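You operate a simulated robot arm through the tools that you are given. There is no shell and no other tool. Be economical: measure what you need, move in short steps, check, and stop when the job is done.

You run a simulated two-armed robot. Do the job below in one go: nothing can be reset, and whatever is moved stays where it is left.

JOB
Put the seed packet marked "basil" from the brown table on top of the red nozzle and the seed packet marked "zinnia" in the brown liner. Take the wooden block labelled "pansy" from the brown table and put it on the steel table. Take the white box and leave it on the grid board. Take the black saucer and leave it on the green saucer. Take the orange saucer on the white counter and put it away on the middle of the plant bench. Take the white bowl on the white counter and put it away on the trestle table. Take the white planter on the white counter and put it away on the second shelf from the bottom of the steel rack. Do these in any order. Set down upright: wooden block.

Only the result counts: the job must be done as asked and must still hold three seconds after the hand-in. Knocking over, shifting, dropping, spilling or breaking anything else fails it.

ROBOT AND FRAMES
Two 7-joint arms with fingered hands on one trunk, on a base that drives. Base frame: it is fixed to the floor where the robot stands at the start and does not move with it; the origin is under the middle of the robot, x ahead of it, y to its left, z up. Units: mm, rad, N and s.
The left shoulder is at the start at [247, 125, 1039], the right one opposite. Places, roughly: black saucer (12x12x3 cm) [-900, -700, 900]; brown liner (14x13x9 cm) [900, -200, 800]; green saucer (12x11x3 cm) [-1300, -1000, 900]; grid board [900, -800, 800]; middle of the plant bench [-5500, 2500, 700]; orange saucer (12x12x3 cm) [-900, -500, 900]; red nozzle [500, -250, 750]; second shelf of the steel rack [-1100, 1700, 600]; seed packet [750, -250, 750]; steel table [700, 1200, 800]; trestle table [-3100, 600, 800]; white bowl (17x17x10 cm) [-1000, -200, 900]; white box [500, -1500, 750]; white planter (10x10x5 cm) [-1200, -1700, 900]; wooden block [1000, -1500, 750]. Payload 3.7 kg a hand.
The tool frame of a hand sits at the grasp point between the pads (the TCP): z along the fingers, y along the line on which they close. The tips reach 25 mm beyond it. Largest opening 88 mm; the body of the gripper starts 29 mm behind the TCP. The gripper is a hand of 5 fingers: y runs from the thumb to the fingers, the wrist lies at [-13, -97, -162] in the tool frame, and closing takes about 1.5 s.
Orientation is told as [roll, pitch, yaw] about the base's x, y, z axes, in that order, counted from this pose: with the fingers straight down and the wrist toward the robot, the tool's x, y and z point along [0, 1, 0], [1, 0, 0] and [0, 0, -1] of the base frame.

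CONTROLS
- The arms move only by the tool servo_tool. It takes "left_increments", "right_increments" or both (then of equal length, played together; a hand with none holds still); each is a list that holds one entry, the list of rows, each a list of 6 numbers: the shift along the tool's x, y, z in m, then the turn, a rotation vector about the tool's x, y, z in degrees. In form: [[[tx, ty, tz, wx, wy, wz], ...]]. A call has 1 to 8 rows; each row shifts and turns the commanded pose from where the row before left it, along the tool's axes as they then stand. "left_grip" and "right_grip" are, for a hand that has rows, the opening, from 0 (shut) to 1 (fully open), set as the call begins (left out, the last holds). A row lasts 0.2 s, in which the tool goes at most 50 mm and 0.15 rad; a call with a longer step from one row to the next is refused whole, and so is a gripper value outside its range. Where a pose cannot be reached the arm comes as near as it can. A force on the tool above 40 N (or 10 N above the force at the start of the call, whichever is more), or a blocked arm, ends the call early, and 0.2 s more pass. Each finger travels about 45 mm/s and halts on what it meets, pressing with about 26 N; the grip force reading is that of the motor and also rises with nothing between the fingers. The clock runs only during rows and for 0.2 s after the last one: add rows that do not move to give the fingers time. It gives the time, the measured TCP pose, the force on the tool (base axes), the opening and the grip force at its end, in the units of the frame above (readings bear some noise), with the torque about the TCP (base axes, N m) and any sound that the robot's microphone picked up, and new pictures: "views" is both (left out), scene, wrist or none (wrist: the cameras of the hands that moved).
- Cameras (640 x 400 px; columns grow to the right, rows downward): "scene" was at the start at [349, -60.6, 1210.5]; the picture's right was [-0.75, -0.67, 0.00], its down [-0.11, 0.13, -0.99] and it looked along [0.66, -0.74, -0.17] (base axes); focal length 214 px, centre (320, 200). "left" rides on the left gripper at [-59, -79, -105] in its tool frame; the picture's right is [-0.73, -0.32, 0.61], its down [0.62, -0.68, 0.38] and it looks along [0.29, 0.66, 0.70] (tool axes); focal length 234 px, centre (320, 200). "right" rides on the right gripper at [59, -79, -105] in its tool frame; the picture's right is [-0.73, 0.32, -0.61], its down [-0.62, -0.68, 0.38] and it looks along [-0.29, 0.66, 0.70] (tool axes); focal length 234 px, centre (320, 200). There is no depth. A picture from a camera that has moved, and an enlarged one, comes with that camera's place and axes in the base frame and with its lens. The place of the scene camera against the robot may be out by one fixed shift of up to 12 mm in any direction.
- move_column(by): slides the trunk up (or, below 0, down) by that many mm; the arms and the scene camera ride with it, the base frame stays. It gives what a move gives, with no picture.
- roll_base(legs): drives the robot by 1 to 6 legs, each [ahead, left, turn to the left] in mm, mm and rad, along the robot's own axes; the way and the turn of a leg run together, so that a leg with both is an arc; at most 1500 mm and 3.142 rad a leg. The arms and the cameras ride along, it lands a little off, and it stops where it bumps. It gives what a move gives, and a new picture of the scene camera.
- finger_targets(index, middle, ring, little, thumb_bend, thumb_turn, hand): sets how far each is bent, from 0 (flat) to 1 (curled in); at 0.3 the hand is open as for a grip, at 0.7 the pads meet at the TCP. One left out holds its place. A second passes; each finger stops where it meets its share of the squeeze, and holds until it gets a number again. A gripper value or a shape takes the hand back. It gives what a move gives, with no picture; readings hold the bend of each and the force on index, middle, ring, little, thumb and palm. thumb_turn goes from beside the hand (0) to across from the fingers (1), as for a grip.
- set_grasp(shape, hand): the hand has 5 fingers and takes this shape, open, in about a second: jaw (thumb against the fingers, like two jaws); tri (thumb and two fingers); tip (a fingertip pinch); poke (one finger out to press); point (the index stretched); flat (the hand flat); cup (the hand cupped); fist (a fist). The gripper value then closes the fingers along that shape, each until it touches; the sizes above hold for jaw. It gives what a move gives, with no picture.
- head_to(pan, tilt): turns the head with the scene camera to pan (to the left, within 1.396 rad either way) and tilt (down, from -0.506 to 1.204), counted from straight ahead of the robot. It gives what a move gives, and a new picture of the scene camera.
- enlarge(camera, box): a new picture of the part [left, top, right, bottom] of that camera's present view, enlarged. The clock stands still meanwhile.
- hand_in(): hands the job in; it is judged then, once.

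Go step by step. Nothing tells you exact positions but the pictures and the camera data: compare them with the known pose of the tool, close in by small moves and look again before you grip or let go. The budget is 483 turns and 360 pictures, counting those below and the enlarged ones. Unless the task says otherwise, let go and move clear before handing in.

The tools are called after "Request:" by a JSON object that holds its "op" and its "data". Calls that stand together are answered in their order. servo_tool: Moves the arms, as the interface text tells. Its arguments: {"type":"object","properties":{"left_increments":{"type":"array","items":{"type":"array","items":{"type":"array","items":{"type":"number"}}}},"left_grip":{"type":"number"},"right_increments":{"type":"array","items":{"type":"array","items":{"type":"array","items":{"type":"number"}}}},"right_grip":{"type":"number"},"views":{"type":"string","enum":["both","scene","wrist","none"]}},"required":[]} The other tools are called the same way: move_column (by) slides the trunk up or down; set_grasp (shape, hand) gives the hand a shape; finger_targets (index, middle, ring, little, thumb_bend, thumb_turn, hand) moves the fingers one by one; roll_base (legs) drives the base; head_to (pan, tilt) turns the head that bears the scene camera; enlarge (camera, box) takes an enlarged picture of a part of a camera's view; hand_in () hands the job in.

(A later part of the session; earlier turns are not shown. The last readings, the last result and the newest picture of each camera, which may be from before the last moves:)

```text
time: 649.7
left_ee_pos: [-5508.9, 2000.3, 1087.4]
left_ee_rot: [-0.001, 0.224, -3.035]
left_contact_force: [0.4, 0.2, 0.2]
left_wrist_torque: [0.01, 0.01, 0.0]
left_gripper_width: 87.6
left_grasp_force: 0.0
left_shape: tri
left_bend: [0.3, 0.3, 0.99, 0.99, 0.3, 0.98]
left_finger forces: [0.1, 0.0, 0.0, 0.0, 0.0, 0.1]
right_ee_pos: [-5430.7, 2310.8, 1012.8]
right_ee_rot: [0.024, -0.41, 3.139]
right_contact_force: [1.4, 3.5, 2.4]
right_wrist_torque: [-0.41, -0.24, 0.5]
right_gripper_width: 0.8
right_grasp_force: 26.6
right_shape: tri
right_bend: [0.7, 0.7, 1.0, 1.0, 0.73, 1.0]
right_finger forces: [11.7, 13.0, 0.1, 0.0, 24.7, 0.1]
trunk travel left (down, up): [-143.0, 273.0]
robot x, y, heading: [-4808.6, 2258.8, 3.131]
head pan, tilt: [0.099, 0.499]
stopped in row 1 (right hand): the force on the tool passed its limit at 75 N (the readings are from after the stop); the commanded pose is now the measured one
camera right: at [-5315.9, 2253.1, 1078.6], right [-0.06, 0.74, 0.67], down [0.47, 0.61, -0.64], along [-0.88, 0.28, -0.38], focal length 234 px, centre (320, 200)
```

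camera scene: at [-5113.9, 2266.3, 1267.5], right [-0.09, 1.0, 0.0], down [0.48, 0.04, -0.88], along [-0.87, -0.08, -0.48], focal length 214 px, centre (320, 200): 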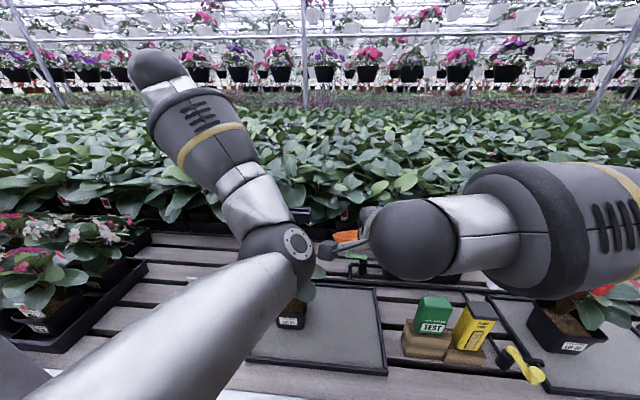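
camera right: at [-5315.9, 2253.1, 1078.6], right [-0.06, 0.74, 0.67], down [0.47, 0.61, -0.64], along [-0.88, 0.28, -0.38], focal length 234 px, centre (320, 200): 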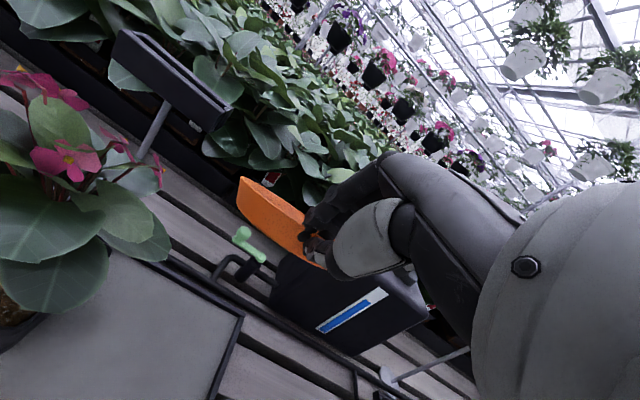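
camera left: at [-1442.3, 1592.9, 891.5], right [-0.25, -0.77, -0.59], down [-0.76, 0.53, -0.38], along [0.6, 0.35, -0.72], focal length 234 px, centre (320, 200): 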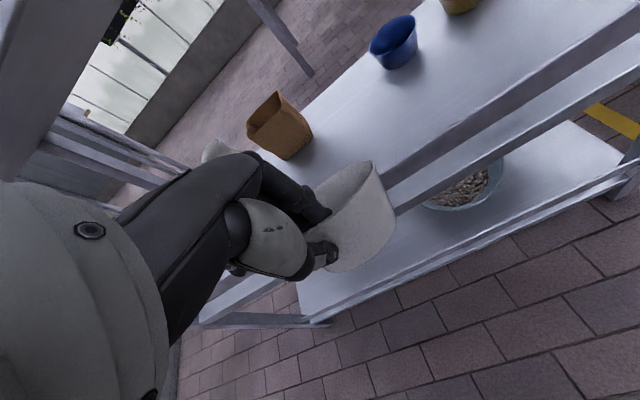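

The right wrist touches the left elbow. I'll separate them (right hand right, base left) and then lower.

Request:
{"op": "servo_tool", "data": {"right_increments": [[[-0.03, 0, 0, 0, 0, 0], [-0.03, 0, 0, 0, 0, 0], [0, 0, 0, 0, 0, 0]]], "left_increments": [[[0.02, 0, 0, 0, 0, 0], [0.02, 0, 0, 0, 0, 0], [0, 0, 0, 0, 0, 0]]], "views": "none"}}

Request:
{"op": "roll_base", "data": {"legs": [[0, 62, 0]]}}

Request:
{"op": "servo_tool", "data": {"right_increments": [[[0, -0.0156, 0.0358, 0, 0, 0], [0, -0.0156, 0.0358, 0, 0, 0], [0, -0.0156, 0.0358, 0, 0, 0], [0, -0.0156, 0.0358, 0, 0, 0], [0, 0, 0, 0, 0, 0]]], "views": "none"}}

```text
time: 650.5
left_ee_pos: [-5506.9, 1961.5, 1087.1]
left_ee_rot: [-0.002, 0.221, -3.035]
left_contact_force: [0.8, 0.0, -0.5]
left_wrist_torque: [0.03, 0.0, -0.02]
left_gripper_width: 87.7
left_grasp_force: 0.0
left_shape: tri
left_bend: [0.3, 0.3, 0.99, 0.99, 0.3, 0.98]
left_finger forces: [0.1, 0.0, 0.0, 0.0, 0.0, 0.0]
right_ee_pos: [-5431.9, 2372.3, 1013.6]
right_ee_rot: [0.024, -0.409, 3.138]
right_contact_force: [0.4, 0.6, -0.1]
right_wrist_torque: [-0.02, 0.01, -0.04]
right_gripper_width: 0.8
right_grasp_force: 26.0
right_shape: tri
right_bend: [0.7, 0.7, 1.0, 1.0, 0.73, 1.0]
right_finger forces: [11.6, 13.2, 0.1, 0.0, 24.8, 0.1]
trunk travel left (down, up): [-143.0, 273.0]
robot x, y, heading: [-4809.2, 2266.5, 3.131]
head pan, tilt: [0.099, 0.499]
```

```text
time: 651.7
left_ee_pos: [-5507.0, 1899.1, 1087.8]
left_ee_rot: [-0.003, 0.222, -3.035]
left_contact_force: [0.3, 0.5, 1.0]
left_wrist_torque: [0.0, 0.02, -0.01]
left_gripper_width: 87.7
left_grasp_force: 0.1
left_shape: tri
left_bend: [0.3, 0.3, 0.99, 0.99, 0.3, 0.98]
left_finger forces: [0.0, 0.1, 0.0, 0.0, 0.1, 0.1]
right_ee_pos: [-5431.7, 2309.2, 1012.8]
right_ee_rot: [0.024, -0.412, 3.14]
right_contact_force: [-0.1, -0.1, -0.4]
right_wrist_torque: [0.01, -0.04, 0.02]
right_gripper_width: 0.8
right_grasp_force: 25.6
right_shape: tri
right_bend: [0.7, 0.7, 1.0, 1.0, 0.73, 1.0]
right_finger forces: [11.6, 13.0, 0.1, 0.1, 24.8, 0.0]
trunk travel left (down, up): [-143.0, 273.0]
robot x, y, heading: [-4810.8, 2202.3, 3.13]
head pan, tilt: [0.099, 0.499]
camera scene: at [-5114.5, 2204.6, 1267.5], right [-0.09, 1.0, 0.0], down [0.48, 0.04, -0.88], along [-0.87, -0.08, -0.48], focal length 214 px, centre (320, 200)
```

scene: 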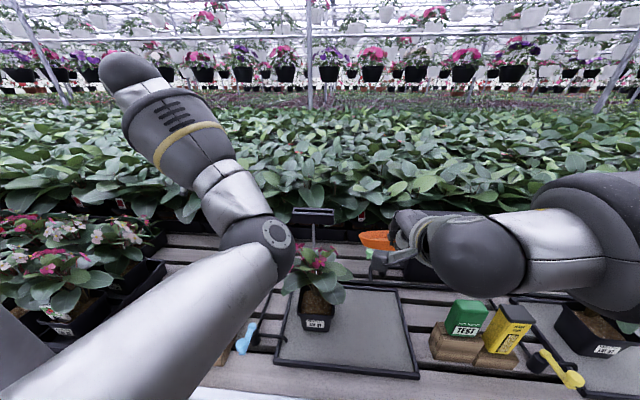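

```text
time: 652.9
left_ee_pos: [-5505.2, 1900.7, 1087.2]
left_ee_rot: [-0.002, 0.221, -3.035]
left_contact_force: [-0.1, 0.2, -0.6]
left_wrist_torque: [0.0, 0.04, 0.01]
left_gripper_width: 87.9
left_grasp_force: 0.1
left_shape: tri
left_bend: [0.3, 0.3, 0.99, 0.99, 0.3, 0.98]
left_finger forces: [0.0, 0.1, 0.0, 0.0, 0.1, 0.0]
right_ee_pos: [-5432.0, 2307.8, 858.6]
right_ee_rot: [0.024, -0.412, 3.137]
right_contact_force: [-0.2, -0.7, -0.4]
right_wrist_torque: [0.03, 0.02, 0.03]
right_gripper_width: 1.0
right_grasp_force: 26.1
right_shape: tri
right_bend: [0.7, 0.7, 1.0, 1.0, 0.73, 1.0]
right_finger forces: [11.4, 13.2, 0.0, 0.1, 24.5, 0.0]
trunk travel left (down, up): [-143.0, 273.0]
robot x, y, heading: [-4807.1, 2203.0, 3.131]
head pan, tilt: [0.099, 0.499]
```

The mat's right part is free. Continuing down.

Request:
{"op": "servo_tool", "data": {"right_increments": [[[0.007, -0.0156, 0.0358, 0, 0, 0], [0, -0.0136, 0.0312, 0, 0, 0], [0, -0.0032, 0.0073, 0, 0, 0], [0, 0, 0, 0, 0, 0]]], "views": "none"}}

Request:
{"op": "enlarge", "data": {"camera": "scene", "box": [270, 210, 450, 380]}}

```text
time: 653.9
left_ee_pos: [-5503.1, 1900.8, 1089.1]
left_ee_rot: [-0.002, 0.22, -3.035]
left_contact_force: [0.7, 1.0, -0.4]
left_wrist_torque: [0.0, -0.01, 0.02]
left_gripper_width: 88.1
left_grasp_force: 0.0
left_shape: tri
left_bend: [0.3, 0.3, 0.99, 0.99, 0.3, 0.98]
left_finger forces: [0.0, 0.0, 0.1, 0.0, 0.0, 0.1]
right_ee_pos: [-5426.9, 2303.7, 780.8]
right_ee_rot: [0.027, -0.408, -3.142]
right_contact_force: [29.9, 0.9, 3.0]
right_wrist_torque: [0.03, -0.56, -0.07]
right_gripper_width: 1.2
right_grasp_force: 26.3
right_shape: tri
right_bend: [0.71, 0.71, 1.0, 1.0, 0.71, 1.0]
right_finger forces: [3.8, 5.9, 0.0, 0.1, 34.8, 0.0]
right hand out of reach, approached as far as the arm can: row 3
trunk travel left (down, up): [-143.0, 273.0]
robot x, y, heading: [-4809.3, 2203.9, 3.128]
head pan, tilt: [0.099, 0.499]
```

```text
2.35 times, centred on (360, 295) of scene
camera zoom: at [-5111.3, 2205.2, 1268.2], right [-0.09, 1.0, 0.0], down [0.47, 0.04, -0.88], along [-0.88, -0.08, -0.48], focal length 505 px, centre (226, -24)
```

zoom: 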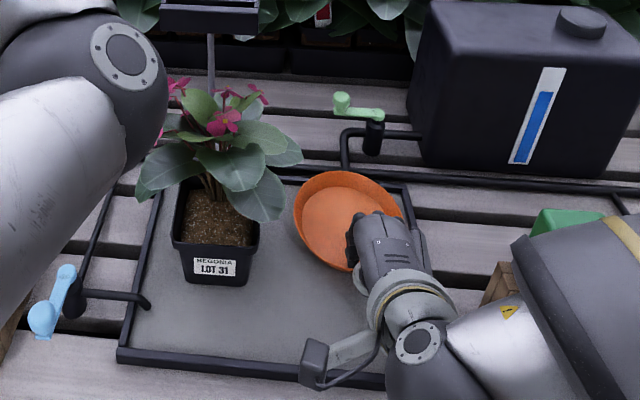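

The saucer's far edge met the back pipe. Raising slightly and moving 45 mm toward the robot.

Request:
{"op": "servo_tool", "data": {"right_increments": [[[0, 0.006, -0.0138, 0, 0, 0], [0, -0.0367, -0.016, 0, 0, 0], [0, -0.006, -0.002, 0, 0, 0], [0, 0, 0, 0, 0, 0]]], "views": "none"}}

Request:
{"op": "servo_tool", "data": {"right_increments": [[[0, -0.006, 0.0138, 0, 0, 0], [0, -0.002, 0.0046, 0, 0, 0], [0, -0.002, 0.0046, 0, 0, 0], [0, 0, 0, 0, 0, 0]]], "views": "none"}}

```text
time: 654.9
left_ee_pos: [-5506.0, 1900.8, 1087.3]
left_ee_rot: [-0.001, 0.223, -3.035]
left_contact_force: [0.0, -0.3, 0.2]
left_wrist_torque: [-0.03, 0.01, -0.03]
left_gripper_width: 87.8
left_grasp_force: 0.0
left_shape: tri
left_bend: [0.3, 0.3, 0.99, 0.99, 0.3, 0.98]
left_finger forces: [0.1, 0.0, 0.0, 0.0, 0.0, 0.0]
right_ee_pos: [-5388.5, 2303.9, 796.6]
right_ee_rot: [0.024, -0.415, 3.139]
right_contact_force: [0.4, -0.8, 0.3]
right_wrist_torque: [0.0, 0.08, -0.01]
right_gripper_width: 0.8
right_grasp_force: 25.4
right_shape: tri
right_bend: [0.71, 0.7, 1.0, 1.0, 0.72, 1.0]
right_finger forces: [10.0, 12.4, 0.0, 0.0, 22.3, 0.0]
trunk travel left (down, up): [-143.0, 273.0]
robot x, y, heading: [-4808.6, 2202.2, 3.133]
head pan, tilt: [0.099, 0.499]
```

```text
time: 655.9
left_ee_pos: [-5505.6, 1900.0, 1089.1]
left_ee_rot: [-0.003, 0.219, -3.036]
left_contact_force: [-0.7, -0.6, -1.0]
left_wrist_torque: [0.0, 0.01, -0.01]
left_gripper_width: 87.8
left_grasp_force: 0.0
left_shape: tri
left_bend: [0.3, 0.3, 0.99, 0.99, 0.3, 0.98]
left_finger forces: [0.0, 0.0, 0.0, 0.0, 0.1, 0.1]
right_ee_pos: [-5387.6, 2309.6, 778.7]
right_ee_rot: [0.028, -0.415, 3.14]
right_contact_force: [0.5, -3.7, 11.2]
right_wrist_torque: [-0.06, 0.16, 0.07]
right_gripper_width: 0.8
right_grasp_force: 25.9
right_shape: tri
right_bend: [0.71, 0.7, 1.0, 1.0, 0.72, 1.0]
right_finger forces: [12.0, 14.9, 0.0, 0.0, 22.1, 0.0]
right hand out of reach, approached as far as the arm can: row 1, 2
trunk travel left (down, up): [-143.0, 273.0]
robot x, y, heading: [-4811.2, 2204.7, 3.132]
head pan, tilt: [0.099, 0.499]
```

Request:
{"op": "enlarge", "data": {"camera": "scene", "box": [270, 230, 430, 380]}}

```text
2.67 times, centred on (350, 305) of scene
camera zoom: at [-5113.0, 2204.6, 1268.1], right [-0.09, 1.0, 0.0], down [0.48, 0.04, -0.88], along [-0.87, -0.08, -0.48], focal length 572 px, centre (240, -80)
```

zoom: 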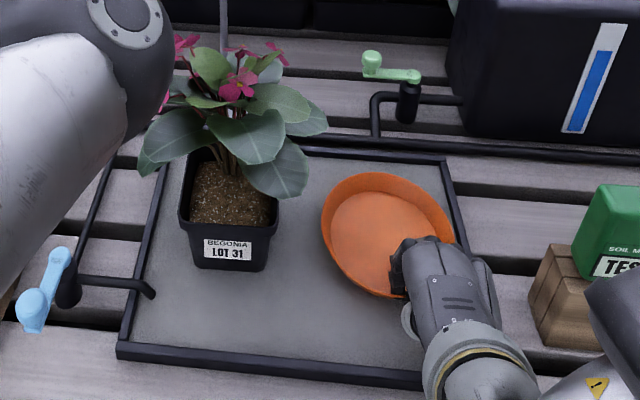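

The saucer's right edge is on the mat frame; shifting 18 mm left.

Request:
{"op": "servo_tool", "data": {"right_increments": [[[0, 0.004, -0.0092, 0, 0, 0], [0.018, 0, 0, 0, 0, 0], [0, 0, 0, 0, 0, 0]]], "views": "none"}}

Request:
{"op": "servo_tool", "data": {"right_increments": [[[0, -0.002, 0.0046, 0, 0, 0], [0, -0.002, 0.0046, 0, 0, 0], [0, -0.0012, 0.0028, 0, 0, 0], [0, 0, 0, 0, 0, 0]]], "views": "none"}}

Request:
{"op": "servo_tool", "data": {"right_increments": [[[0, -0.0012, 0.0028, 0, 0, 0], [0, -0.0012, 0.0028, 0, 0, 0], [0, 0, 0, 0, 0, 0]]], "views": "none"}}

```text
time: 656.7
left_ee_pos: [-5507.3, 1899.8, 1086.7]
left_ee_rot: [-0.001, 0.22, -3.036]
left_contact_force: [-0.4, 0.3, -0.1]
left_wrist_torque: [-0.02, 0.01, -0.01]
left_gripper_width: 88.0
left_grasp_force: 0.0
left_shape: tri
left_bend: [0.3, 0.3, 0.99, 0.99, 0.3, 0.98]
left_finger forces: [0.0, 0.0, 0.1, 0.0, 0.0, 0.0]
right_ee_pos: [-5389.1, 2299.9, 790.6]
right_ee_rot: [0.024, -0.41, 3.138]
right_contact_force: [0.1, -0.4, 0.8]
right_wrist_torque: [0.02, 0.0, -0.04]
right_gripper_width: 0.4
right_grasp_force: 25.9
right_shape: tri
right_bend: [0.71, 0.7, 1.0, 1.0, 0.72, 1.0]
right_finger forces: [11.0, 10.9, 0.0, 0.1, 21.6, 0.1]
right hand out of reach, approached as far as the arm can: row 2
trunk travel left (down, up): [-143.0, 273.0]
robot x, y, heading: [-4809.6, 2199.3, 3.129]
head pan, tilt: [0.099, 0.499]
```

```text
time: 657.7
left_ee_pos: [-5506.9, 1901.0, 1086.8]
left_ee_rot: [-0.002, 0.222, -3.034]
left_contact_force: [-0.9, -0.9, 0.5]
left_wrist_torque: [0.01, -0.05, 0.01]
left_gripper_width: 87.6
left_grasp_force: 0.1
left_shape: tri
left_bend: [0.3, 0.3, 0.99, 0.99, 0.3, 0.98]
left_finger forces: [0.1, 0.0, 0.0, 0.0, 0.1, 0.0]
right_ee_pos: [-5389.9, 2305.1, 783.4]
right_ee_rot: [0.023, -0.41, 3.14]
right_contact_force: [0.0, -0.5, 2.0]
right_wrist_torque: [0.0, 0.12, 0.04]
right_gripper_width: 0.2
right_grasp_force: 25.6
right_shape: tri
right_bend: [0.71, 0.7, 1.0, 1.0, 0.72, 1.0]
right_finger forces: [10.0, 13.2, 0.0, 0.0, 22.5, 0.0]
right hand out of reach, approached as far as the arm can: row 1, 3
trunk travel left (down, up): [-143.0, 273.0]
robot x, y, heading: [-4808.8, 2201.6, 3.128]
head pan, tilt: [0.099, 0.499]
```

```text
time: 658.5
left_ee_pos: [-5506.5, 1899.8, 1086.9]
left_ee_rot: [-0.001, 0.221, -3.036]
left_contact_force: [-0.1, 0.6, 0.8]
left_wrist_torque: [0.01, 0.04, -0.02]
left_gripper_width: 87.8
left_grasp_force: 0.2
left_shape: tri
left_bend: [0.3, 0.3, 0.99, 0.99, 0.3, 0.98]
left_finger forces: [0.0, 0.0, 0.1, 0.0, 0.0, 0.1]
right_ee_pos: [-5389.8, 2308.0, 778.8]
right_ee_rot: [0.027, -0.412, 3.137]
right_contact_force: [-0.2, -1.2, 4.0]
right_wrist_torque: [-0.06, 0.14, 0.02]
right_gripper_width: 0.3
right_grasp_force: 26.1
right_shape: tri
right_bend: [0.71, 0.7, 1.0, 1.0, 0.72, 1.0]
right_finger forces: [10.7, 14.5, 0.0, 0.1, 22.4, 0.0]
right hand out of reach, approached as far as the arm can: row 2
trunk travel left (down, up): [-143.0, 273.0]
robot x, y, heading: [-4807.0, 2203.2, 3.133]
head pan, tilt: [0.099, 0.499]
```

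Request:
{"op": "servo_tool", "data": {"right_increments": [[[0, 0.006, -0.0138, 0, 0, 0], [0, 0, 0, 0, 0, 0]]], "views": "none"}}

Request:
{"op": "roll_base", "data": {"legs": [[0, 28, 0]]}}

Request:
{"op": "servo_tool", "data": {"right_increments": [[[0, -0.004, 0.0092, 0, 0, 0], [0, -0.002, 0.0046, 0, 0, 0], [0, -0.0012, 0.0028, 0, 0, 0], [0, 0, 0, 0, 0, 0]]], "views": "none"}}

Request:
{"op": "servo_tool", "data": {"right_increments": [[[0, -0.0012, 0.0028, 0, 0, 0], [0, -0.0012, 0.0028, 0, 0, 0], [0, 0, 0, 0, 0, 0]]], "views": "none"}}

```text
time: 659.1
left_ee_pos: [-5507.2, 1899.8, 1087.9]
left_ee_rot: [-0.002, 0.222, -3.035]
left_contact_force: [0.0, 0.5, 0.8]
left_wrist_torque: [-0.04, 0.0, -0.02]
left_gripper_width: 87.7
left_grasp_force: 0.0
left_shape: tri
left_bend: [0.3, 0.3, 0.99, 0.99, 0.3, 0.98]
left_finger forces: [0.1, 0.0, 0.0, 0.0, 0.1, 0.1]
right_ee_pos: [-5390.5, 2308.8, 793.4]
right_ee_rot: [0.025, -0.41, 3.139]
right_contact_force: [0.7, 0.2, -0.1]
right_wrist_torque: [-0.01, 0.03, -0.02]
right_gripper_width: 0.4
right_grasp_force: 26.4
right_shape: tri
right_bend: [0.71, 0.7, 1.0, 1.0, 0.72, 1.0]
right_finger forces: [10.8, 11.2, 0.0, 0.0, 21.4, 0.1]
trunk travel left (down, up): [-143.0, 273.0]
robot x, y, heading: [-4806.1, 2201.6, 3.134]
head pan, tilt: [0.099, 0.499]
```

```text
time: 660.0
left_ee_pos: [-5506.1, 1871.9, 1088.2]
left_ee_rot: [0.0, 0.221, -3.037]
left_contact_force: [0.6, 0.4, -0.5]
left_wrist_torque: [0.03, -0.01, 0.0]
left_gripper_width: 87.7
left_grasp_force: 0.1
left_shape: tri
left_bend: [0.3, 0.3, 0.99, 0.99, 0.3, 0.98]
left_finger forces: [0.0, 0.1, 0.1, 0.0, 0.0, 0.0]
right_ee_pos: [-5389.5, 2282.5, 792.6]
right_ee_rot: [0.023, -0.412, 3.139]
right_contact_force: [-0.5, 0.2, -0.5]
right_wrist_torque: [0.01, 0.03, 0.02]
right_gripper_width: 0.1
right_grasp_force: 25.7
right_shape: tri
right_bend: [0.71, 0.7, 1.0, 1.0, 0.72, 1.0]
right_finger forces: [10.3, 11.7, 0.0, 0.1, 21.4, 0.1]
trunk travel left (down, up): [-143.0, 273.0]
robot x, y, heading: [-4809.1, 2175.4, 3.132]
head pan, tilt: [0.099, 0.499]
camera scene: at [-5114.7, 2176.7, 1267.5], right [-0.09, 1.0, 0.0], down [0.48, 0.04, -0.88], along [-0.87, -0.08, -0.48], focal length 214 px, centre (320, 200)
```

scene: 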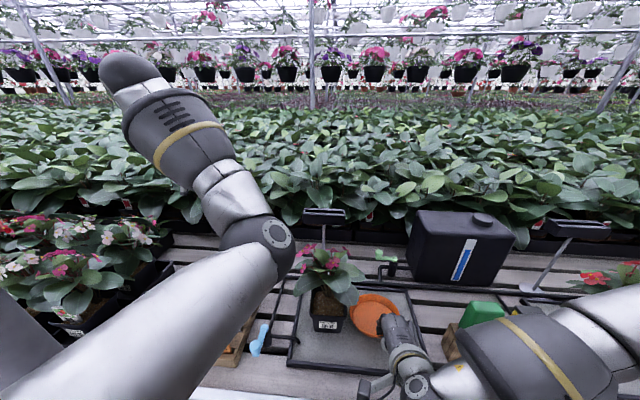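

```text
time: 661.0
left_ee_pos: [-5504.6, 1871.6, 1088.6]
left_ee_rot: [-0.001, 0.22, -3.035]
left_contact_force: [0.0, 0.1, -0.1]
left_wrist_torque: [-0.05, 0.0, 0.03]
left_gripper_width: 87.8
left_grasp_force: 0.0
left_shape: tri
left_bend: [0.3, 0.3, 0.99, 0.99, 0.3, 0.98]
left_finger forces: [0.0, 0.0, 0.1, 0.0, 0.0, 0.0]
right_ee_pos: [-5391.5, 2280.9, 778.1]
right_ee_rot: [0.027, -0.416, 3.138]
right_contact_force: [1.9, -1.9, 10.2]
right_wrist_torque: [-0.03, 0.19, 0.03]
right_gripper_width: 0.4
right_grasp_force: 25.6
right_shape: tri
right_bend: [0.71, 0.7, 1.0, 1.0, 0.72, 1.0]
right_finger forces: [12.1, 14.9, 0.0, 0.0, 23.6, 0.1]
trunk travel left (down, up): [-143.0, 273.0]
robot x, y, heading: [-4809.7, 2176.0, 3.129]
head pan, tilt: [0.099, 0.499]
```

```text
time: 661.8
left_ee_pos: [-5504.4, 1871.3, 1089.5]
left_ee_rot: [-0.003, 0.219, -3.035]
left_contact_force: [0.6, -0.5, 0.4]
left_wrist_torque: [0.0, 0.01, 0.03]
left_gripper_width: 87.5
left_grasp_force: 0.0
left_shape: tri
left_bend: [0.3, 0.3, 0.99, 0.99, 0.3, 0.98]
left_finger forces: [0.0, 0.1, 0.1, 0.0, 0.1, 0.0]
right_ee_pos: [-5390.1, 2282.9, 777.0]
right_ee_rot: [0.027, -0.418, 3.139]
right_contact_force: [1.9, -8.6, 24.2]
right_wrist_torque: [-0.15, 0.34, 0.12]
right_gripper_width: 1.1
right_grasp_force: 26.6
right_shape: tri
right_bend: [0.71, 0.68, 1.0, 1.0, 0.73, 1.0]
right_finger forces: [15.4, 16.9, 0.0, 0.0, 22.2, 0.0]
right hand out of reach, approached as far as the arm can: row 1
trunk travel left (down, up): [-143.0, 273.0]
robot x, y, heading: [-4806.8, 2172.9, 3.128]
head pan, tilt: [0.099, 0.499]
```

The saucer is tilted slightly far-side-up; I'll ease up, level it by +10° pitch and set it down.

Request:
{"op": "servo_tool", "data": {"right_increments": [[[0, 0.006, -0.0138, 0, 0, 0], [0, 0, 0, 5, 0, 0], [0, 0, 0, 5, 0, 0], [0, 0, 0, 0, 0, 0]]], "views": "none"}}

Request:
{"op": "servo_tool", "data": {"right_increments": [[[0, -0.0016, 0.0058, 0, 0, 0], [0, -0.0008, 0.0029, 0, 0, 0], [0, -0.0008, 0.0029, 0, 0, 0], [0, 0, 0, 0, 0, 0]]], "views": "none"}}

Request:
{"op": "servo_tool", "data": {"right_increments": [[[0, -0.0008, 0.0029, 0, 0, 0], [0, -0.0008, 0.0029, 0, 0, 0], [0, 0, 0, 0, 0, 0]]], "views": "none"}}

```text
time: 662.8
left_ee_pos: [-5507.3, 1872.4, 1087.8]
left_ee_rot: [-0.003, 0.222, -3.035]
left_contact_force: [-0.9, -0.1, 0.1]
left_wrist_torque: [0.03, -0.01, 0.0]
left_gripper_width: 87.7
left_grasp_force: 0.1
left_shape: tri
left_bend: [0.3, 0.3, 0.99, 0.99, 0.3, 0.98]
left_finger forces: [0.0, 0.1, 0.1, 0.0, 0.1, 0.0]
right_ee_pos: [-5389.9, 2284.0, 785.9]
right_ee_rot: [0.023, -0.236, -3.141]
right_contact_force: [0.0, 0.7, 1.6]
right_wrist_torque: [0.01, 0.17, -0.01]
right_gripper_width: 0.5
right_grasp_force: 26.5
right_shape: tri
right_bend: [0.71, 0.68, 1.0, 1.0, 0.72, 1.0]
right_finger forces: [11.1, 13.0, 0.1, 0.0, 23.6, 0.1]
trunk travel left (down, up): [-143.0, 273.0]
robot x, y, heading: [-4812.0, 2170.5, 3.133]
head pan, tilt: [0.099, 0.499]
```

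```text
time: 663.8
left_ee_pos: [-5504.4, 1871.8, 1090.0]
left_ee_rot: [-0.002, 0.219, -3.034]
left_contact_force: [-0.1, 0.2, -0.4]
left_wrist_torque: [0.04, 0.0, 0.01]
left_gripper_width: 87.8
left_grasp_force: 0.1
left_shape: tri
left_bend: [0.3, 0.3, 0.99, 0.99, 0.3, 0.98]
left_finger forces: [0.0, 0.1, 0.0, 0.0, 0.0, 0.0]
right_ee_pos: [-5389.6, 2284.6, 778.8]
right_ee_rot: [0.024, -0.247, -3.142]
right_contact_force: [-0.2, -1.0, 25.2]
right_wrist_torque: [-0.07, 0.33, 0.02]
right_gripper_width: 0.7
right_grasp_force: 25.9
right_shape: tri
right_bend: [0.71, 0.68, 1.0, 1.0, 0.72, 1.0]
right_finger forces: [16.6, 17.7, 0.1, 0.1, 24.0, 0.0]
trunk travel left (down, up): [-143.0, 273.0]
robot x, y, heading: [-4809.9, 2175.0, 3.132]
head pan, tilt: [0.099, 0.499]
```

```text
time: 664.7
left_ee_pos: [-5506.0, 1872.8, 1087.5]
left_ee_rot: [-0.002, 0.223, -3.038]
left_contact_force: [-0.9, -0.9, 0.5]
left_wrist_torque: [0.01, 0.0, -0.03]
left_gripper_width: 88.0
left_grasp_force: 0.0
left_shape: tri
left_bend: [0.3, 0.3, 0.99, 0.99, 0.3, 0.98]
left_finger forces: [0.0, 0.0, 0.0, 0.1, 0.1, 0.1]
right_ee_pos: [-5390.8, 2281.6, 776.7]
right_ee_rot: [0.031, -0.252, 3.141]
right_contact_force: [5.6, 1.6, 23.8]
right_wrist_torque: [0.03, 0.15, -0.04]
right_gripper_width: 2.5
right_grasp_force: 26.6
right_shape: tri
right_bend: [0.71, 0.68, 1.0, 1.0, 0.73, 1.0]
right_finger forces: [15.1, 17.2, 0.0, 0.0, 26.1, 0.0]
trunk travel left (down, up): [-143.0, 273.0]
robot x, y, heading: [-4808.3, 2174.6, 3.13]
head pan, tilt: [0.099, 0.499]
stopped in row 3 (right hand): the force on the tool passed its limit at 40 N (the readings are from after the stop); the commanded pose is now the measured one
```

Request:
{"op": "servo_tool", "data": {"right_increments": [[[0, 0.001, -0.0035, 0, 0, 0], [0, 0, 0, 0, 0, 0]]], "views": "none"}}

Request:
{"op": "enlarge", "data": {"camera": "right", "box": [120, 80, 400, 320]}}

```text
time: 665.3
left_ee_pos: [-5505.5, 1872.9, 1087.8]
left_ee_rot: [-0.001, 0.221, -3.035]
left_contact_force: [-0.7, 0.5, -0.1]
left_wrist_torque: [-0.01, 0.01, 0.01]
left_gripper_width: 87.8
left_grasp_force: 0.1
left_shape: tri
left_bend: [0.3, 0.3, 0.99, 0.99, 0.3, 0.98]
left_finger forces: [0.0, 0.1, 0.0, 0.0, 0.0, 0.0]
right_ee_pos: [-5391.5, 2283.1, 775.8]
right_ee_rot: [0.025, -0.244, -3.142]
right_contact_force: [0.3, -1.4, 11.1]
right_wrist_torque: [-0.12, 0.18, -0.05]
right_gripper_width: 1.7
right_grasp_force: 26.4
right_shape: tri
right_bend: [0.71, 0.68, 1.0, 1.0, 0.73, 1.0]
right_finger forces: [14.2, 18.3, 0.1, 0.0, 22.7, 0.0]
trunk travel left (down, up): [-143.0, 273.0]
robot x, y, heading: [-4807.1, 2172.0, 3.128]
head pan, tilt: [0.099, 0.499]
```

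```text
1.67 times, centred on (260, 200) of right
camera zoom: at [-5289.1, 2226.1, 859.7], right [-0.17, 0.74, 0.65], down [0.56, 0.61, -0.55], along [-0.81, 0.27, -0.52], focal length 390 px, centre (420, 200)
```

zoom: 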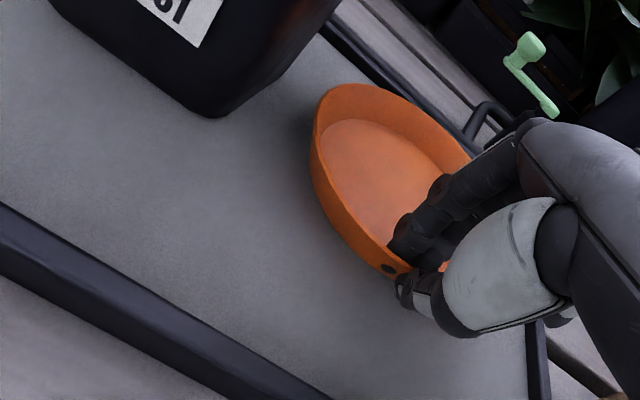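

The saucer sits on the mat, clear of everything. Releasing and lifting away.

Request:
{"op": "servo_tool", "data": {"right_increments": [[[0, 0, 0, 0, 0, 0], [0, 0, 0, 0, 0, 0], [0, 0, 0, 0, 0, 0], [0, 0, 0, 0, 0, 0], [0, 0, 0, 0, 0, 0]]], "right_grip": 0.5, "views": "none"}}

Request:
{"op": "servo_tool", "data": {"right_increments": [[[0, 0.005, -0.0195, 0, 0, 0], [0, 0.008, -0.034, 0, 0, 0], [0, 0.01, -0.0388, 0, 0, 0], [0, 0.01, -0.0388, 3, 0, 0], [0, 0.008, -0.0388, 4, 0, 0], [0, 0, -0.03, 4, 0, 0], [0, 0, -0.03, 0, 0, 0]]], "views": "wrist"}}

```text
time: 666.5
left_ee_pos: [-5506.7, 1872.8, 1087.9]
left_ee_rot: [-0.003, 0.222, -3.036]
left_contact_force: [0.7, 0.3, -0.3]
left_wrist_torque: [-0.01, 0.01, 0.0]
left_gripper_width: 87.9
left_grasp_force: 0.1
left_shape: tri
left_bend: [0.3, 0.3, 0.99, 0.99, 0.3, 0.98]
left_finger forces: [0.1, 0.0, 0.0, 0.0, 0.0, 0.0]
right_ee_pos: [-5391.9, 2283.4, 776.3]
right_ee_rot: [0.025, -0.248, 3.141]
right_contact_force: [-2.6, 0.8, 10.0]
right_wrist_torque: [-0.03, -0.06, 0.03]
right_gripper_width: 40.0
right_grasp_force: 0.1
right_shape: tri
right_bend: [0.74, 0.45, 0.99, 0.99, 0.76, 1.0]
right_finger forces: [0.1, 0.1, 0.1, 0.1, 9.6, 0.1]
trunk travel left (down, up): [-143.0, 273.0]
robot x, y, heading: [-4809.8, 2171.6, 3.129]
head pan, tilt: [0.099, 0.499]
```

```text
time: 668.1
left_ee_pos: [-5506.9, 1872.3, 1089.0]
left_ee_rot: [-0.003, 0.22, -3.035]
left_contact_force: [0.6, -0.3, 0.0]
left_wrist_torque: [-0.02, 0.05, -0.02]
left_gripper_width: 88.1
left_grasp_force: 0.1
left_shape: tri
left_bend: [0.3, 0.3, 0.99, 0.99, 0.3, 0.98]
left_finger forces: [0.0, 0.0, 0.1, 0.1, 0.1, 0.1]
right_ee_pos: [-5386.1, 2291.7, 1012.5]
right_ee_rot: [0.024, -0.053, -3.136]
right_contact_force: [0.2, 0.0, 0.3]
right_wrist_torque: [0.01, 0.02, -0.02]
right_gripper_width: 43.6
right_grasp_force: 0.2
right_shape: tri
right_bend: [0.74, 0.44, 0.99, 0.99, 0.7, 1.0]
right_finger forces: [0.0, 0.1, 0.0, 0.1, 0.0, 0.0]
trunk travel left (down, up): [-143.0, 273.0]
robot x, y, heading: [-4809.0, 2173.1, 3.13]
head pan, tilt: [0.099, 0.499]
camera right: at [-5301.0, 2234.8, 1113.4], right [-0.29, 0.74, 0.61], down [0.66, 0.62, -0.43], along [-0.7, 0.27, -0.67], focal length 234 px, centre (320, 200)
```

right: 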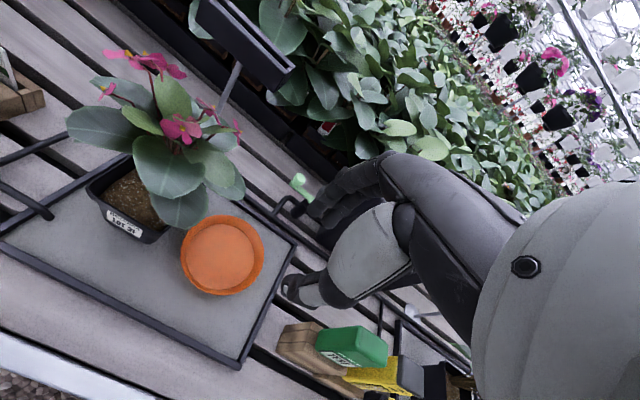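

Orange is placed. Last item: the white bowl. I'll back off, raise the trunk, tuck the left hand, and drive back through the gap at y≈2720, on to the corridor.

Request:
{"op": "roll_base", "data": {"legs": [[-560, 0, 0.01]]}}

Request:
{"op": "move_column", "data": {"by": 120}}

Request:
{"op": "servo_tool", "data": {"left_increments": [[[-0.03, 0, -0.02, 0, 0, 0], [-0.04, 0, -0.02, -4, 0, 0], [-0.04, 0, 0, -4, 0, 0], [-0.04, 0, 0, -4, 0, 0], [-0.04, 0, 0, 0, 0, 0], [-0.03, 0, 0, 0, 0, 0]]], "views": "none"}}

```text
time: 671.4
left_ee_pos: [-4930.3, 1855.9, 1088.6]
left_ee_rot: [-0.001, 0.221, -3.014]
left_contact_force: [-0.5, -0.2, 0.9]
left_wrist_torque: [0.01, 0.0, -0.02]
left_gripper_width: 87.7
left_grasp_force: 0.1
left_shape: tri
left_bend: [0.3, 0.3, 0.99, 0.99, 0.3, 0.98]
left_finger forces: [0.0, 0.0, 0.1, 0.0, 0.1, 0.0]
right_ee_pos: [-4821.9, 2278.1, 1010.2]
right_ee_rot: [0.026, -0.053, -3.113]
right_contact_force: [0.0, -0.5, -0.2]
right_wrist_torque: [0.03, 0.03, 0.0]
right_gripper_width: 43.8
right_grasp_force: 0.1
right_shape: tri
right_bend: [0.74, 0.44, 0.99, 0.99, 0.7, 1.0]
right_finger forces: [0.0, 0.1, 0.0, 0.0, 0.1, 0.0]
trunk travel left (down, up): [-143.0, 273.0]
robot x, y, heading: [-4241.4, 2176.6, -3.13]
head pan, tilt: [0.099, 0.499]
camera scene: at [-4546.2, 2171.0, 1267.5], right [-0.11, 0.99, 0.0], down [0.48, 0.05, -0.88], along [-0.87, -0.1, -0.48], focal length 214 px, centre (320, 200)
```

scene: 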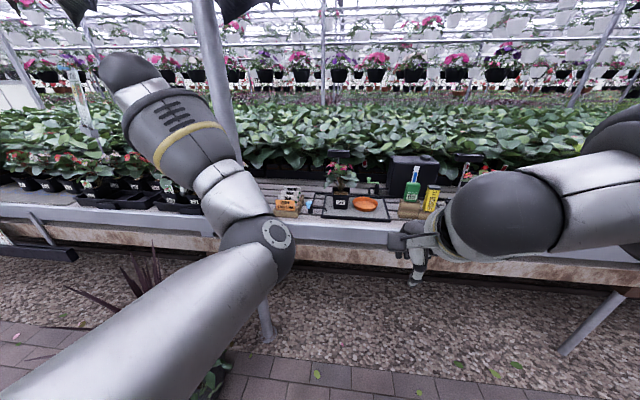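

```text
time: 672.9
left_ee_pos: [-4932.6, 1855.5, 1205.3]
left_ee_rot: [-0.001, 0.226, -3.01]
left_contact_force: [-0.3, 0.2, -0.6]
left_wrist_torque: [-0.01, -0.01, 0.0]
left_gripper_width: 88.1
left_grasp_force: 0.0
left_shape: tri
left_bend: [0.3, 0.3, 0.99, 0.99, 0.3, 0.98]
left_finger forces: [0.1, 0.0, 0.0, 0.1, 0.0, 0.1]
right_ee_pos: [-4822.1, 2277.6, 1129.3]
right_ee_rot: [0.026, -0.051, -3.112]
right_contact_force: [-0.5, -0.6, -0.2]
right_wrist_torque: [0.01, -0.02, 0.0]
right_gripper_width: 43.6
right_grasp_force: 0.1
right_shape: tri
right_bend: [0.74, 0.44, 0.99, 0.99, 0.7, 1.0]
right_finger forces: [0.0, 0.0, 0.0, 0.0, 0.0, 0.0]
trunk travel left (down, up): [-263.0, 153.0]
robot x, y, heading: [-4239.4, 2179.7, -3.123]
head pan, tilt: [0.099, 0.499]
```

```text
time: 674.3
left_ee_pos: [-4966.2, 2073.9, 1247.6]
left_ee_rot: [-0.001, 0.012, -3.012]
left_contact_force: [-0.5, 0.9, -0.2]
left_wrist_torque: [-0.02, -0.02, -0.02]
left_gripper_width: 87.9
left_grasp_force: 0.1
left_shape: tri
left_bend: [0.3, 0.3, 0.99, 0.99, 0.3, 0.98]
left_finger forces: [0.0, 0.0, 0.1, 0.1, 0.1, 0.0]
right_ee_pos: [-4821.5, 2278.8, 1131.0]
right_ee_rot: [0.027, -0.054, -3.112]
right_contact_force: [0.0, -0.8, 0.1]
right_wrist_torque: [0.02, 0.0, 0.05]
right_gripper_width: 43.8
right_grasp_force: 0.0
right_shape: tri
right_bend: [0.74, 0.44, 0.99, 0.99, 0.7, 1.0]
right_finger forces: [0.0, 0.0, 0.0, 0.0, 0.0, 0.0]
trunk travel left (down, up): [-263.0, 153.0]
robot x, y, heading: [-4241.0, 2173.3, -3.13]
head pan, tilt: [0.099, 0.499]
```

Request:
{"op": "roll_base", "data": {"legs": [[0, -555, -0.012], [-1500, 0, 0], [-1500, 0, 0], [-1220, 0, 0]]}}

```text
time: 699.3
left_ee_pos: [-800.4, 2721.6, 1247.3]
left_ee_rot: [-0.003, 0.012, -3.005]
left_contact_force: [0.1, 0.8, -0.3]
left_wrist_torque: [-0.02, 0.0, 0.0]
left_gripper_width: 87.7
left_grasp_force: 0.2
left_shape: tri
left_bend: [0.3, 0.3, 0.99, 0.99, 0.3, 0.98]
left_finger forces: [0.0, 0.0, 0.0, 0.0, 0.1, 0.1]
right_ee_pos: [-657.6, 2928.8, 1130.4]
right_ee_rot: [0.024, -0.051, -3.107]
right_contact_force: [0.5, 0.1, 0.0]
right_wrist_torque: [-0.02, -0.02, 0.01]
right_gripper_width: 44.1
right_grasp_force: 0.1
right_shape: tri
right_bend: [0.74, 0.44, 0.99, 0.99, 0.7, 1.0]
right_finger forces: [0.1, 0.0, 0.1, 0.1, 0.0, 0.0]
trunk travel left (down, up): [-263.0, 153.0]
robot x, y, heading: [-76.3, 2832.5, -3.119]
head pan, tilt: [0.099, 0.499]
camera scene: at [-258.2, 2826.1, 1397.8], right [-0.12, 0.99, 0.0], down [0.48, 0.06, -0.88], along [-0.87, -0.11, -0.48], focal length 214 px, centre (320, 200)
```

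scene: 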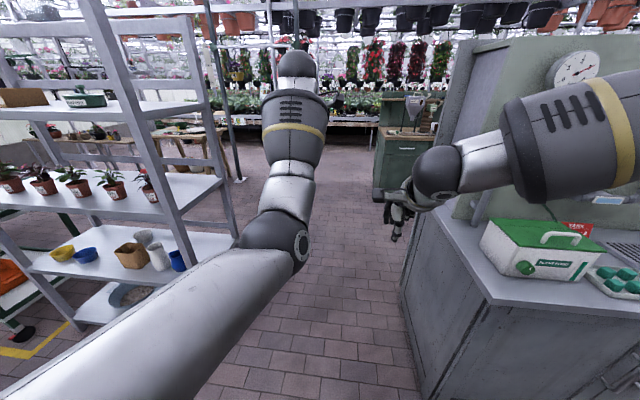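

Request:
{"op": "roll_base", "data": {"legs": [[-80, 0, -0.022], [0, 1500, 0], [0, 1500, 0], [0, 100, 0]]}}

```text
time: 727.1
left_ee_pos: [-636.5, -370.7, 1248.2]
left_ee_rot: [-0.002, 0.012, -2.986]
left_contact_force: [0.0, -0.3, -0.1]
left_wrist_torque: [0.04, 0.01, -0.05]
left_gripper_width: 87.6
left_grasp_force: 0.1
left_shape: tri
left_bend: [0.3, 0.3, 0.99, 0.99, 0.3, 0.98]
left_finger forces: [0.1, 0.1, 0.0, 0.0, 0.0, 0.0]
right_ee_pos: [-498.7, -162.9, 1130.5]
right_ee_rot: [0.024, -0.052, -3.088]
right_contact_force: [-0.5, 0.2, 0.1]
right_wrist_torque: [0.0, 0.05, -0.02]
right_gripper_width: 43.9
right_grasp_force: 0.1
right_shape: tri
right_bend: [0.74, 0.44, 0.99, 0.99, 0.7, 1.0]
right_finger forces: [0.1, 0.0, 0.1, 0.0, 0.1, 0.1]
trunk travel left (down, up): [-263.0, 153.0]
robot x, y, heading: [85.9, -250.7, -3.106]
head pan, tilt: [0.099, 0.499]
camera scene: at [-97.1, -258.2, 1397.8], right [-0.14, 0.99, 0.0], down [0.47, 0.07, -0.88], along [-0.87, -0.12, -0.48], focal length 214 px, centre (320, 200)
```

scene: 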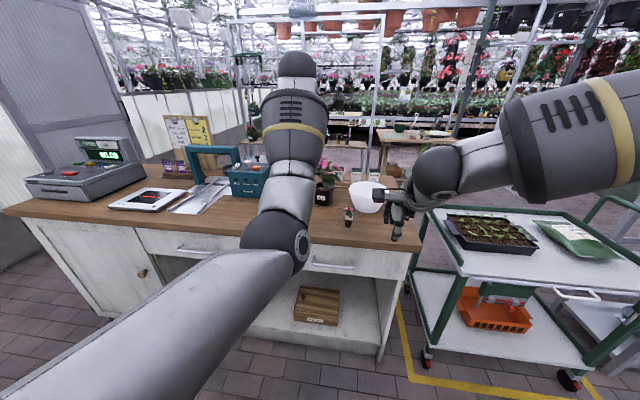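

The bowl is near (-947,-176) with a small pot in front-left of it, so I'll grip its rim from the front-right with the right hand turned 37°.

Request:
{"op": "set_grasp", "data": {"hand": "right", "shape": "jaw"}}

Request:
{"op": "servo_tool", "data": {"right_increments": [[[-0.02, 0, 0, 3, 0, -7.5], [-0.02, 0, 0, 0, 0, -7.5], [-0.02, 0, 0, 0, 0, -7.5], [0, 0, 0, 0, 0, -7.5], [0, 0, 0, 0, 0, -7]]], "views": "none"}}

Request:
{"op": "roll_base", "data": {"legs": [[290, 0, -0.036]]}}

Request:
{"op": "enlarge", "data": {"camera": "right", "box": [0, 0, 640, 400]}}

```text
time: 728.0
left_ee_pos: [-636.1, -372.2, 1246.5]
left_ee_rot: [-0.001, 0.013, -2.986]
left_contact_force: [0.4, 0.1, -0.2]
left_wrist_torque: [-0.02, 0.0, 0.0]
left_gripper_width: 87.7
left_grasp_force: 0.1
left_shape: tri
left_bend: [0.3, 0.3, 0.99, 0.99, 0.3, 0.98]
left_finger forces: [0.0, 0.0, 0.0, 0.0, 0.1, 0.0]
right_ee_pos: [-497.6, -161.6, 1130.4]
right_ee_rot: [0.027, -0.052, -3.086]
right_contact_force: [0.2, 0.4, -1.5]
right_wrist_torque: [-0.01, -0.02, -0.01]
right_gripper_width: 87.8
right_grasp_force: 0.0
right_shape: jaw
right_bend: [0.3, 0.3, 0.3, 0.3, 0.3, 0.98]
right_finger forces: [0.0, 0.0, 0.0, 0.0, 0.0, 0.0]
trunk travel left (down, up): [-263.0, 153.0]
robot x, y, heading: [86.1, -253.4, -3.098]
head pan, tilt: [0.099, 0.499]
```

```text
time: 729.2
left_ee_pos: [-638.0, -370.8, 1246.7]
left_ee_rot: [-0.002, 0.013, -2.985]
left_contact_force: [-0.1, 0.5, -1.1]
left_wrist_torque: [-0.03, -0.04, -0.02]
left_gripper_width: 87.7
left_grasp_force: 0.0
left_shape: tri
left_bend: [0.3, 0.3, 0.99, 0.99, 0.3, 0.98]
left_finger forces: [0.0, 0.0, 0.0, 0.0, 0.1, 0.1]
right_ee_pos: [-510.2, -102.9, 1129.5]
right_ee_rot: [0.02, -0.013, -2.442]
right_contact_force: [-0.9, -0.2, -1.3]
right_wrist_torque: [-0.05, -0.01, -0.05]
right_gripper_width: 87.8
right_grasp_force: 0.1
right_shape: jaw
right_bend: [0.3, 0.3, 0.3, 0.3, 0.3, 0.98]
right_finger forces: [0.0, 0.1, 0.0, 0.0, 0.0, 0.0]
trunk travel left (down, up): [-263.0, 153.0]
robot x, y, heading: [87.0, -249.6, -3.105]
head pan, tilt: [0.099, 0.499]
```

```text
time: 731.2
left_ee_pos: [-929.2, -356.6, 1246.2]
left_ee_rot: [-0.002, 0.013, -3.018]
left_contact_force: [0.1, -0.6, -0.5]
left_wrist_torque: [0.02, 0.0, -0.02]
left_gripper_width: 87.9
left_grasp_force: 0.0
left_shape: tri
left_bend: [0.3, 0.3, 0.99, 0.99, 0.3, 0.98]
left_finger forces: [0.0, 0.1, 0.0, 0.0, 0.0, 0.0]
right_ee_pos: [-792.6, -93.0, 1130.3]
right_ee_rot: [0.017, -0.014, -2.47]
right_contact_force: [0.3, -0.1, -0.6]
right_wrist_torque: [0.02, 0.0, 0.02]
right_gripper_width: 87.8
right_grasp_force: 0.1
right_shape: jaw
right_bend: [0.3, 0.3, 0.3, 0.3, 0.3, 0.98]
right_finger forces: [0.1, 0.0, 0.0, 0.0, 0.0, 0.0]
trunk travel left (down, up): [-263.0, 153.0]
robot x, y, heading: [-203.1, -257.7, -3.137]
head pan, tilt: [0.099, 0.499]
camera scene: at [-386.2, -258.9, 1397.8], right [-0.11, 0.99, 0.0], down [0.48, 0.05, -0.88], along [-0.87, -0.09, -0.48], focal length 214 px, centre (320, 200)
```

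scene: 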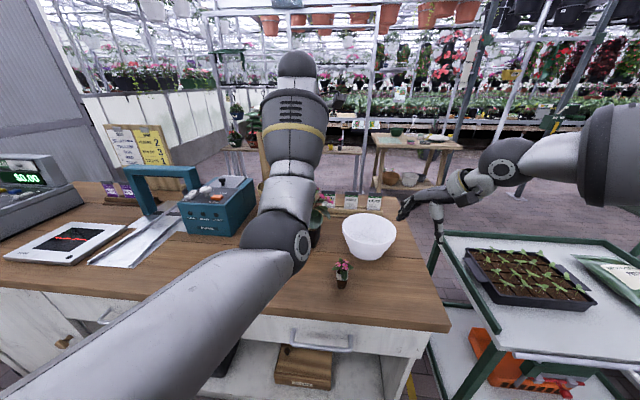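

```text
1.00 times, centred on (320, 200) of right (not enlarged: the box is as wide or as high as the picture)
camera zoom: at [-694.6, -87.5, 1234.1], right [-0.7, 0.38, 0.6], down [0.15, 0.9, -0.4], along [-0.69, -0.2, -0.69], focal length 234 px, centre (320, 200)
```

zoom: 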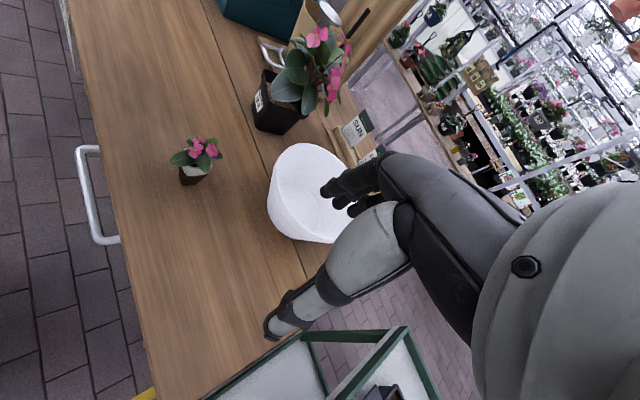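

Request:
{"op": "servo_tool", "data": {"right_increments": [[[-0.0102, 0.0278, 0.02, 0, 0, 0], [-0.0102, 0.0278, 0.025, 0, 0, 0], [-0.0102, 0.0279, 0.025, 0, 0, 0], [0, 0, 0.02, 0, 0, 0], [0, 0, 0, 0, 0, 0]]], "views": "wrist"}}

```text
time: 732.4
left_ee_pos: [-928.4, -354.6, 1247.3]
left_ee_rot: [-0.003, 0.013, -3.019]
left_contact_force: [0.4, 0.5, 0.4]
left_wrist_torque: [-0.02, -0.01, 0.01]
left_gripper_width: 87.8
left_grasp_force: 0.0
left_shape: tri
left_bend: [0.3, 0.3, 0.99, 0.99, 0.3, 0.98]
left_finger forces: [0.0, 0.0, 0.1, 0.1, 0.0, 0.0]
right_ee_pos: [-875.2, -121.5, 1043.7]
right_ee_rot: [0.015, -0.013, -2.471]
right_contact_force: [0.8, -0.3, 0.1]
right_wrist_torque: [-0.02, 0.0, -0.03]
right_gripper_width: 87.7
right_grasp_force: 0.0
right_shape: jaw
right_bend: [0.3, 0.3, 0.3, 0.3, 0.3, 0.98]
right_finger forces: [0.1, 0.0, 0.0, 0.0, 0.0, 0.0]
trunk travel left (down, up): [-263.0, 153.0]
robot x, y, heading: [-203.1, -258.9, -3.134]
head pan, tilt: [0.099, 0.499]
camera right: at [-776.8, -117.4, 1146.8], right [-0.7, 0.38, 0.6], down [0.15, 0.9, -0.4], along [-0.7, -0.2, -0.69], focal length 234 px, centre (320, 200)
```

right: 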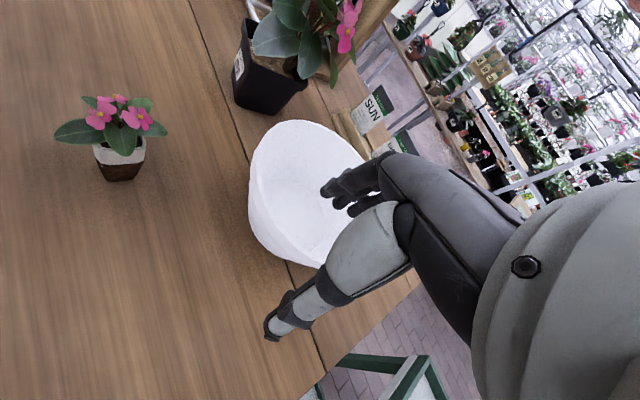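

Request:
{"op": "servo_tool", "data": {"right_increments": [[[-0.0136, 0.0051, 0.01, 0, 0, 0], [0, 0, 0.02, 0, 0, 0], [0, 0, 0.02, 0, 0, 0], [0, 0, 0.015, 0, 0, 0], [0, 0, 0, 0, 0, 0]]], "views": "wrist"}}

```text
time: 733.6
left_ee_pos: [-928.5, -355.8, 1248.0]
left_ee_rot: [-0.002, 0.012, -3.017]
left_contact_force: [0.3, -0.5, 0.7]
left_wrist_torque: [-0.01, -0.02, 0.01]
left_gripper_width: 87.9
left_grasp_force: 0.0
left_shape: tri
left_bend: [0.3, 0.3, 0.99, 0.99, 0.3, 0.98]
left_finger forces: [0.0, 0.1, 0.1, 0.0, 0.1, 0.0]
right_ee_pos: [-877.9, -110.0, 983.1]
right_ee_rot: [0.016, -0.017, -2.47]
right_contact_force: [0.1, 0.3, -0.4]
right_wrist_torque: [0.0, 0.0, -0.02]
right_gripper_width: 88.0
right_grasp_force: 0.0
right_shape: jaw
right_bend: [0.3, 0.3, 0.3, 0.3, 0.3, 0.98]
right_finger forces: [0.0, 0.0, 0.0, 0.0, 0.1, 0.1]
right hand out of reach, approached as far as the arm can: row 3, 4
trunk travel left (down, up): [-263.0, 153.0]
robot x, y, heading: [-205.4, -253.9, -3.135]
head pan, tilt: [0.099, 0.499]
camera right: at [-779.7, -104.9, 1087.5], right [-0.7, 0.38, 0.6], down [0.15, 0.9, -0.4], along [-0.7, -0.2, -0.69], focal length 234 px, centre (320, 200)
```

right: 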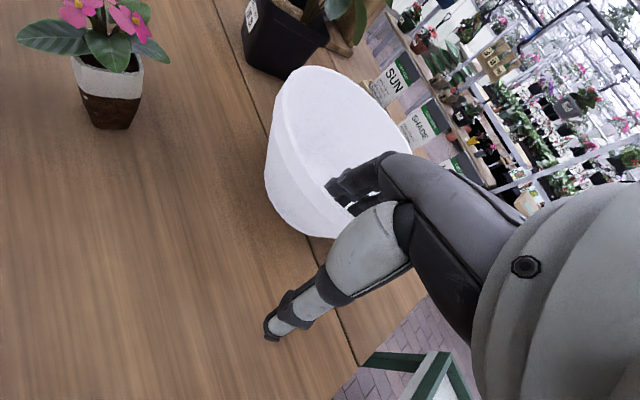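

Fingers inside, thumb outside. Closing and lifting.

Request:
{"op": "servo_tool", "data": {"right_increments": [[[0, 0, 0, 0, 0, 0], [0, 0, 0, 0, 0, 0], [0, 0, 0, 0, 0, 0], [0, 0, 0, 0, 0, 0], [0, 0, 0, 0, 0, 0], [0, 0, 0, 0, 0, 0], [0, 0, 0, 0, 0, 0], [0, 0, 0, 0, 0, 0]]], "right_grip": 0, "views": "none"}}

Request:
{"op": "servo_tool", "data": {"right_increments": [[[0, 0, -0.015, 0, 0, 0], [0, 0, -0.025, 0, 0, 0], [0, 0, -0.03, 0, 0, 0], [0, 0, 0, 0, 0, 0]]], "views": "wrist"}}

```text
time: 735.4
left_ee_pos: [-928.9, -355.1, 1247.1]
left_ee_rot: [-0.002, 0.013, -3.018]
left_contact_force: [-0.4, -0.1, 0.0]
left_wrist_torque: [-0.01, 0.02, 0.03]
left_gripper_width: 87.6
left_grasp_force: 0.0
left_shape: tri
left_bend: [0.3, 0.3, 0.99, 0.99, 0.3, 0.98]
left_finger forces: [0.0, 0.0, 0.0, 0.0, 0.1, 0.0]
right_ee_pos: [-879.0, -109.3, 984.0]
right_ee_rot: [0.019, -0.015, -2.472]
right_contact_force: [0.4, -1.5, 0.8]
right_wrist_torque: [-0.09, 0.14, 0.07]
right_gripper_width: 1.9
right_grasp_force: 25.8
right_shape: jaw
right_bend: [0.71, 0.7, 0.68, 0.47, 0.72, 1.0]
right_finger forces: [12.8, 7.9, 2.9, 0.0, 22.6, 0.0]
trunk travel left (down, up): [-263.0, 153.0]
robot x, y, heading: [-202.8, -259.9, -3.134]
head pan, tilt: [0.099, 0.499]
```

```text
time: 736.4
left_ee_pos: [-930.3, -356.4, 1246.9]
left_ee_rot: [-0.002, 0.012, -3.018]
left_contact_force: [0.2, 0.8, 0.8]
left_wrist_torque: [0.0, 0.0, -0.01]
left_gripper_width: 88.1
left_grasp_force: 0.1
left_shape: tri
left_bend: [0.3, 0.3, 0.99, 0.99, 0.3, 0.98]
left_finger forces: [0.1, 0.0, 0.1, 0.0, 0.0, 0.1]
right_ee_pos: [-878.4, -110.4, 1053.6]
right_ee_rot: [0.017, -0.012, -2.471]
right_contact_force: [-0.1, -0.3, -1.4]
right_wrist_torque: [0.07, -0.02, 0.03]
right_gripper_width: 2.1
right_grasp_force: 25.8
right_shape: jaw
right_bend: [0.66, 0.7, 0.7, 0.7, 0.74, 1.0]
right_finger forces: [17.2, 5.3, 2.8, 0.4, 23.5, 0.0]
trunk travel left (down, up): [-263.0, 153.0]
robot x, y, heading: [-204.6, -257.9, -3.131]
head pan, tilt: [0.099, 0.499]
camera right: at [-780.7, -104.7, 1156.8], right [-0.7, 0.38, 0.6], down [0.15, 0.9, -0.4], along [-0.69, -0.2, -0.69], focal length 234 px, centre (320, 200)
```

right: 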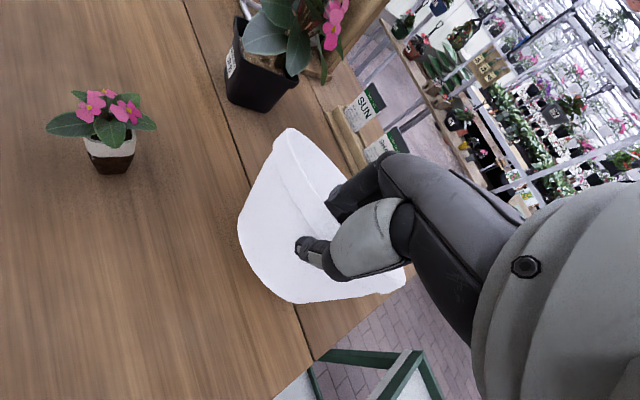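

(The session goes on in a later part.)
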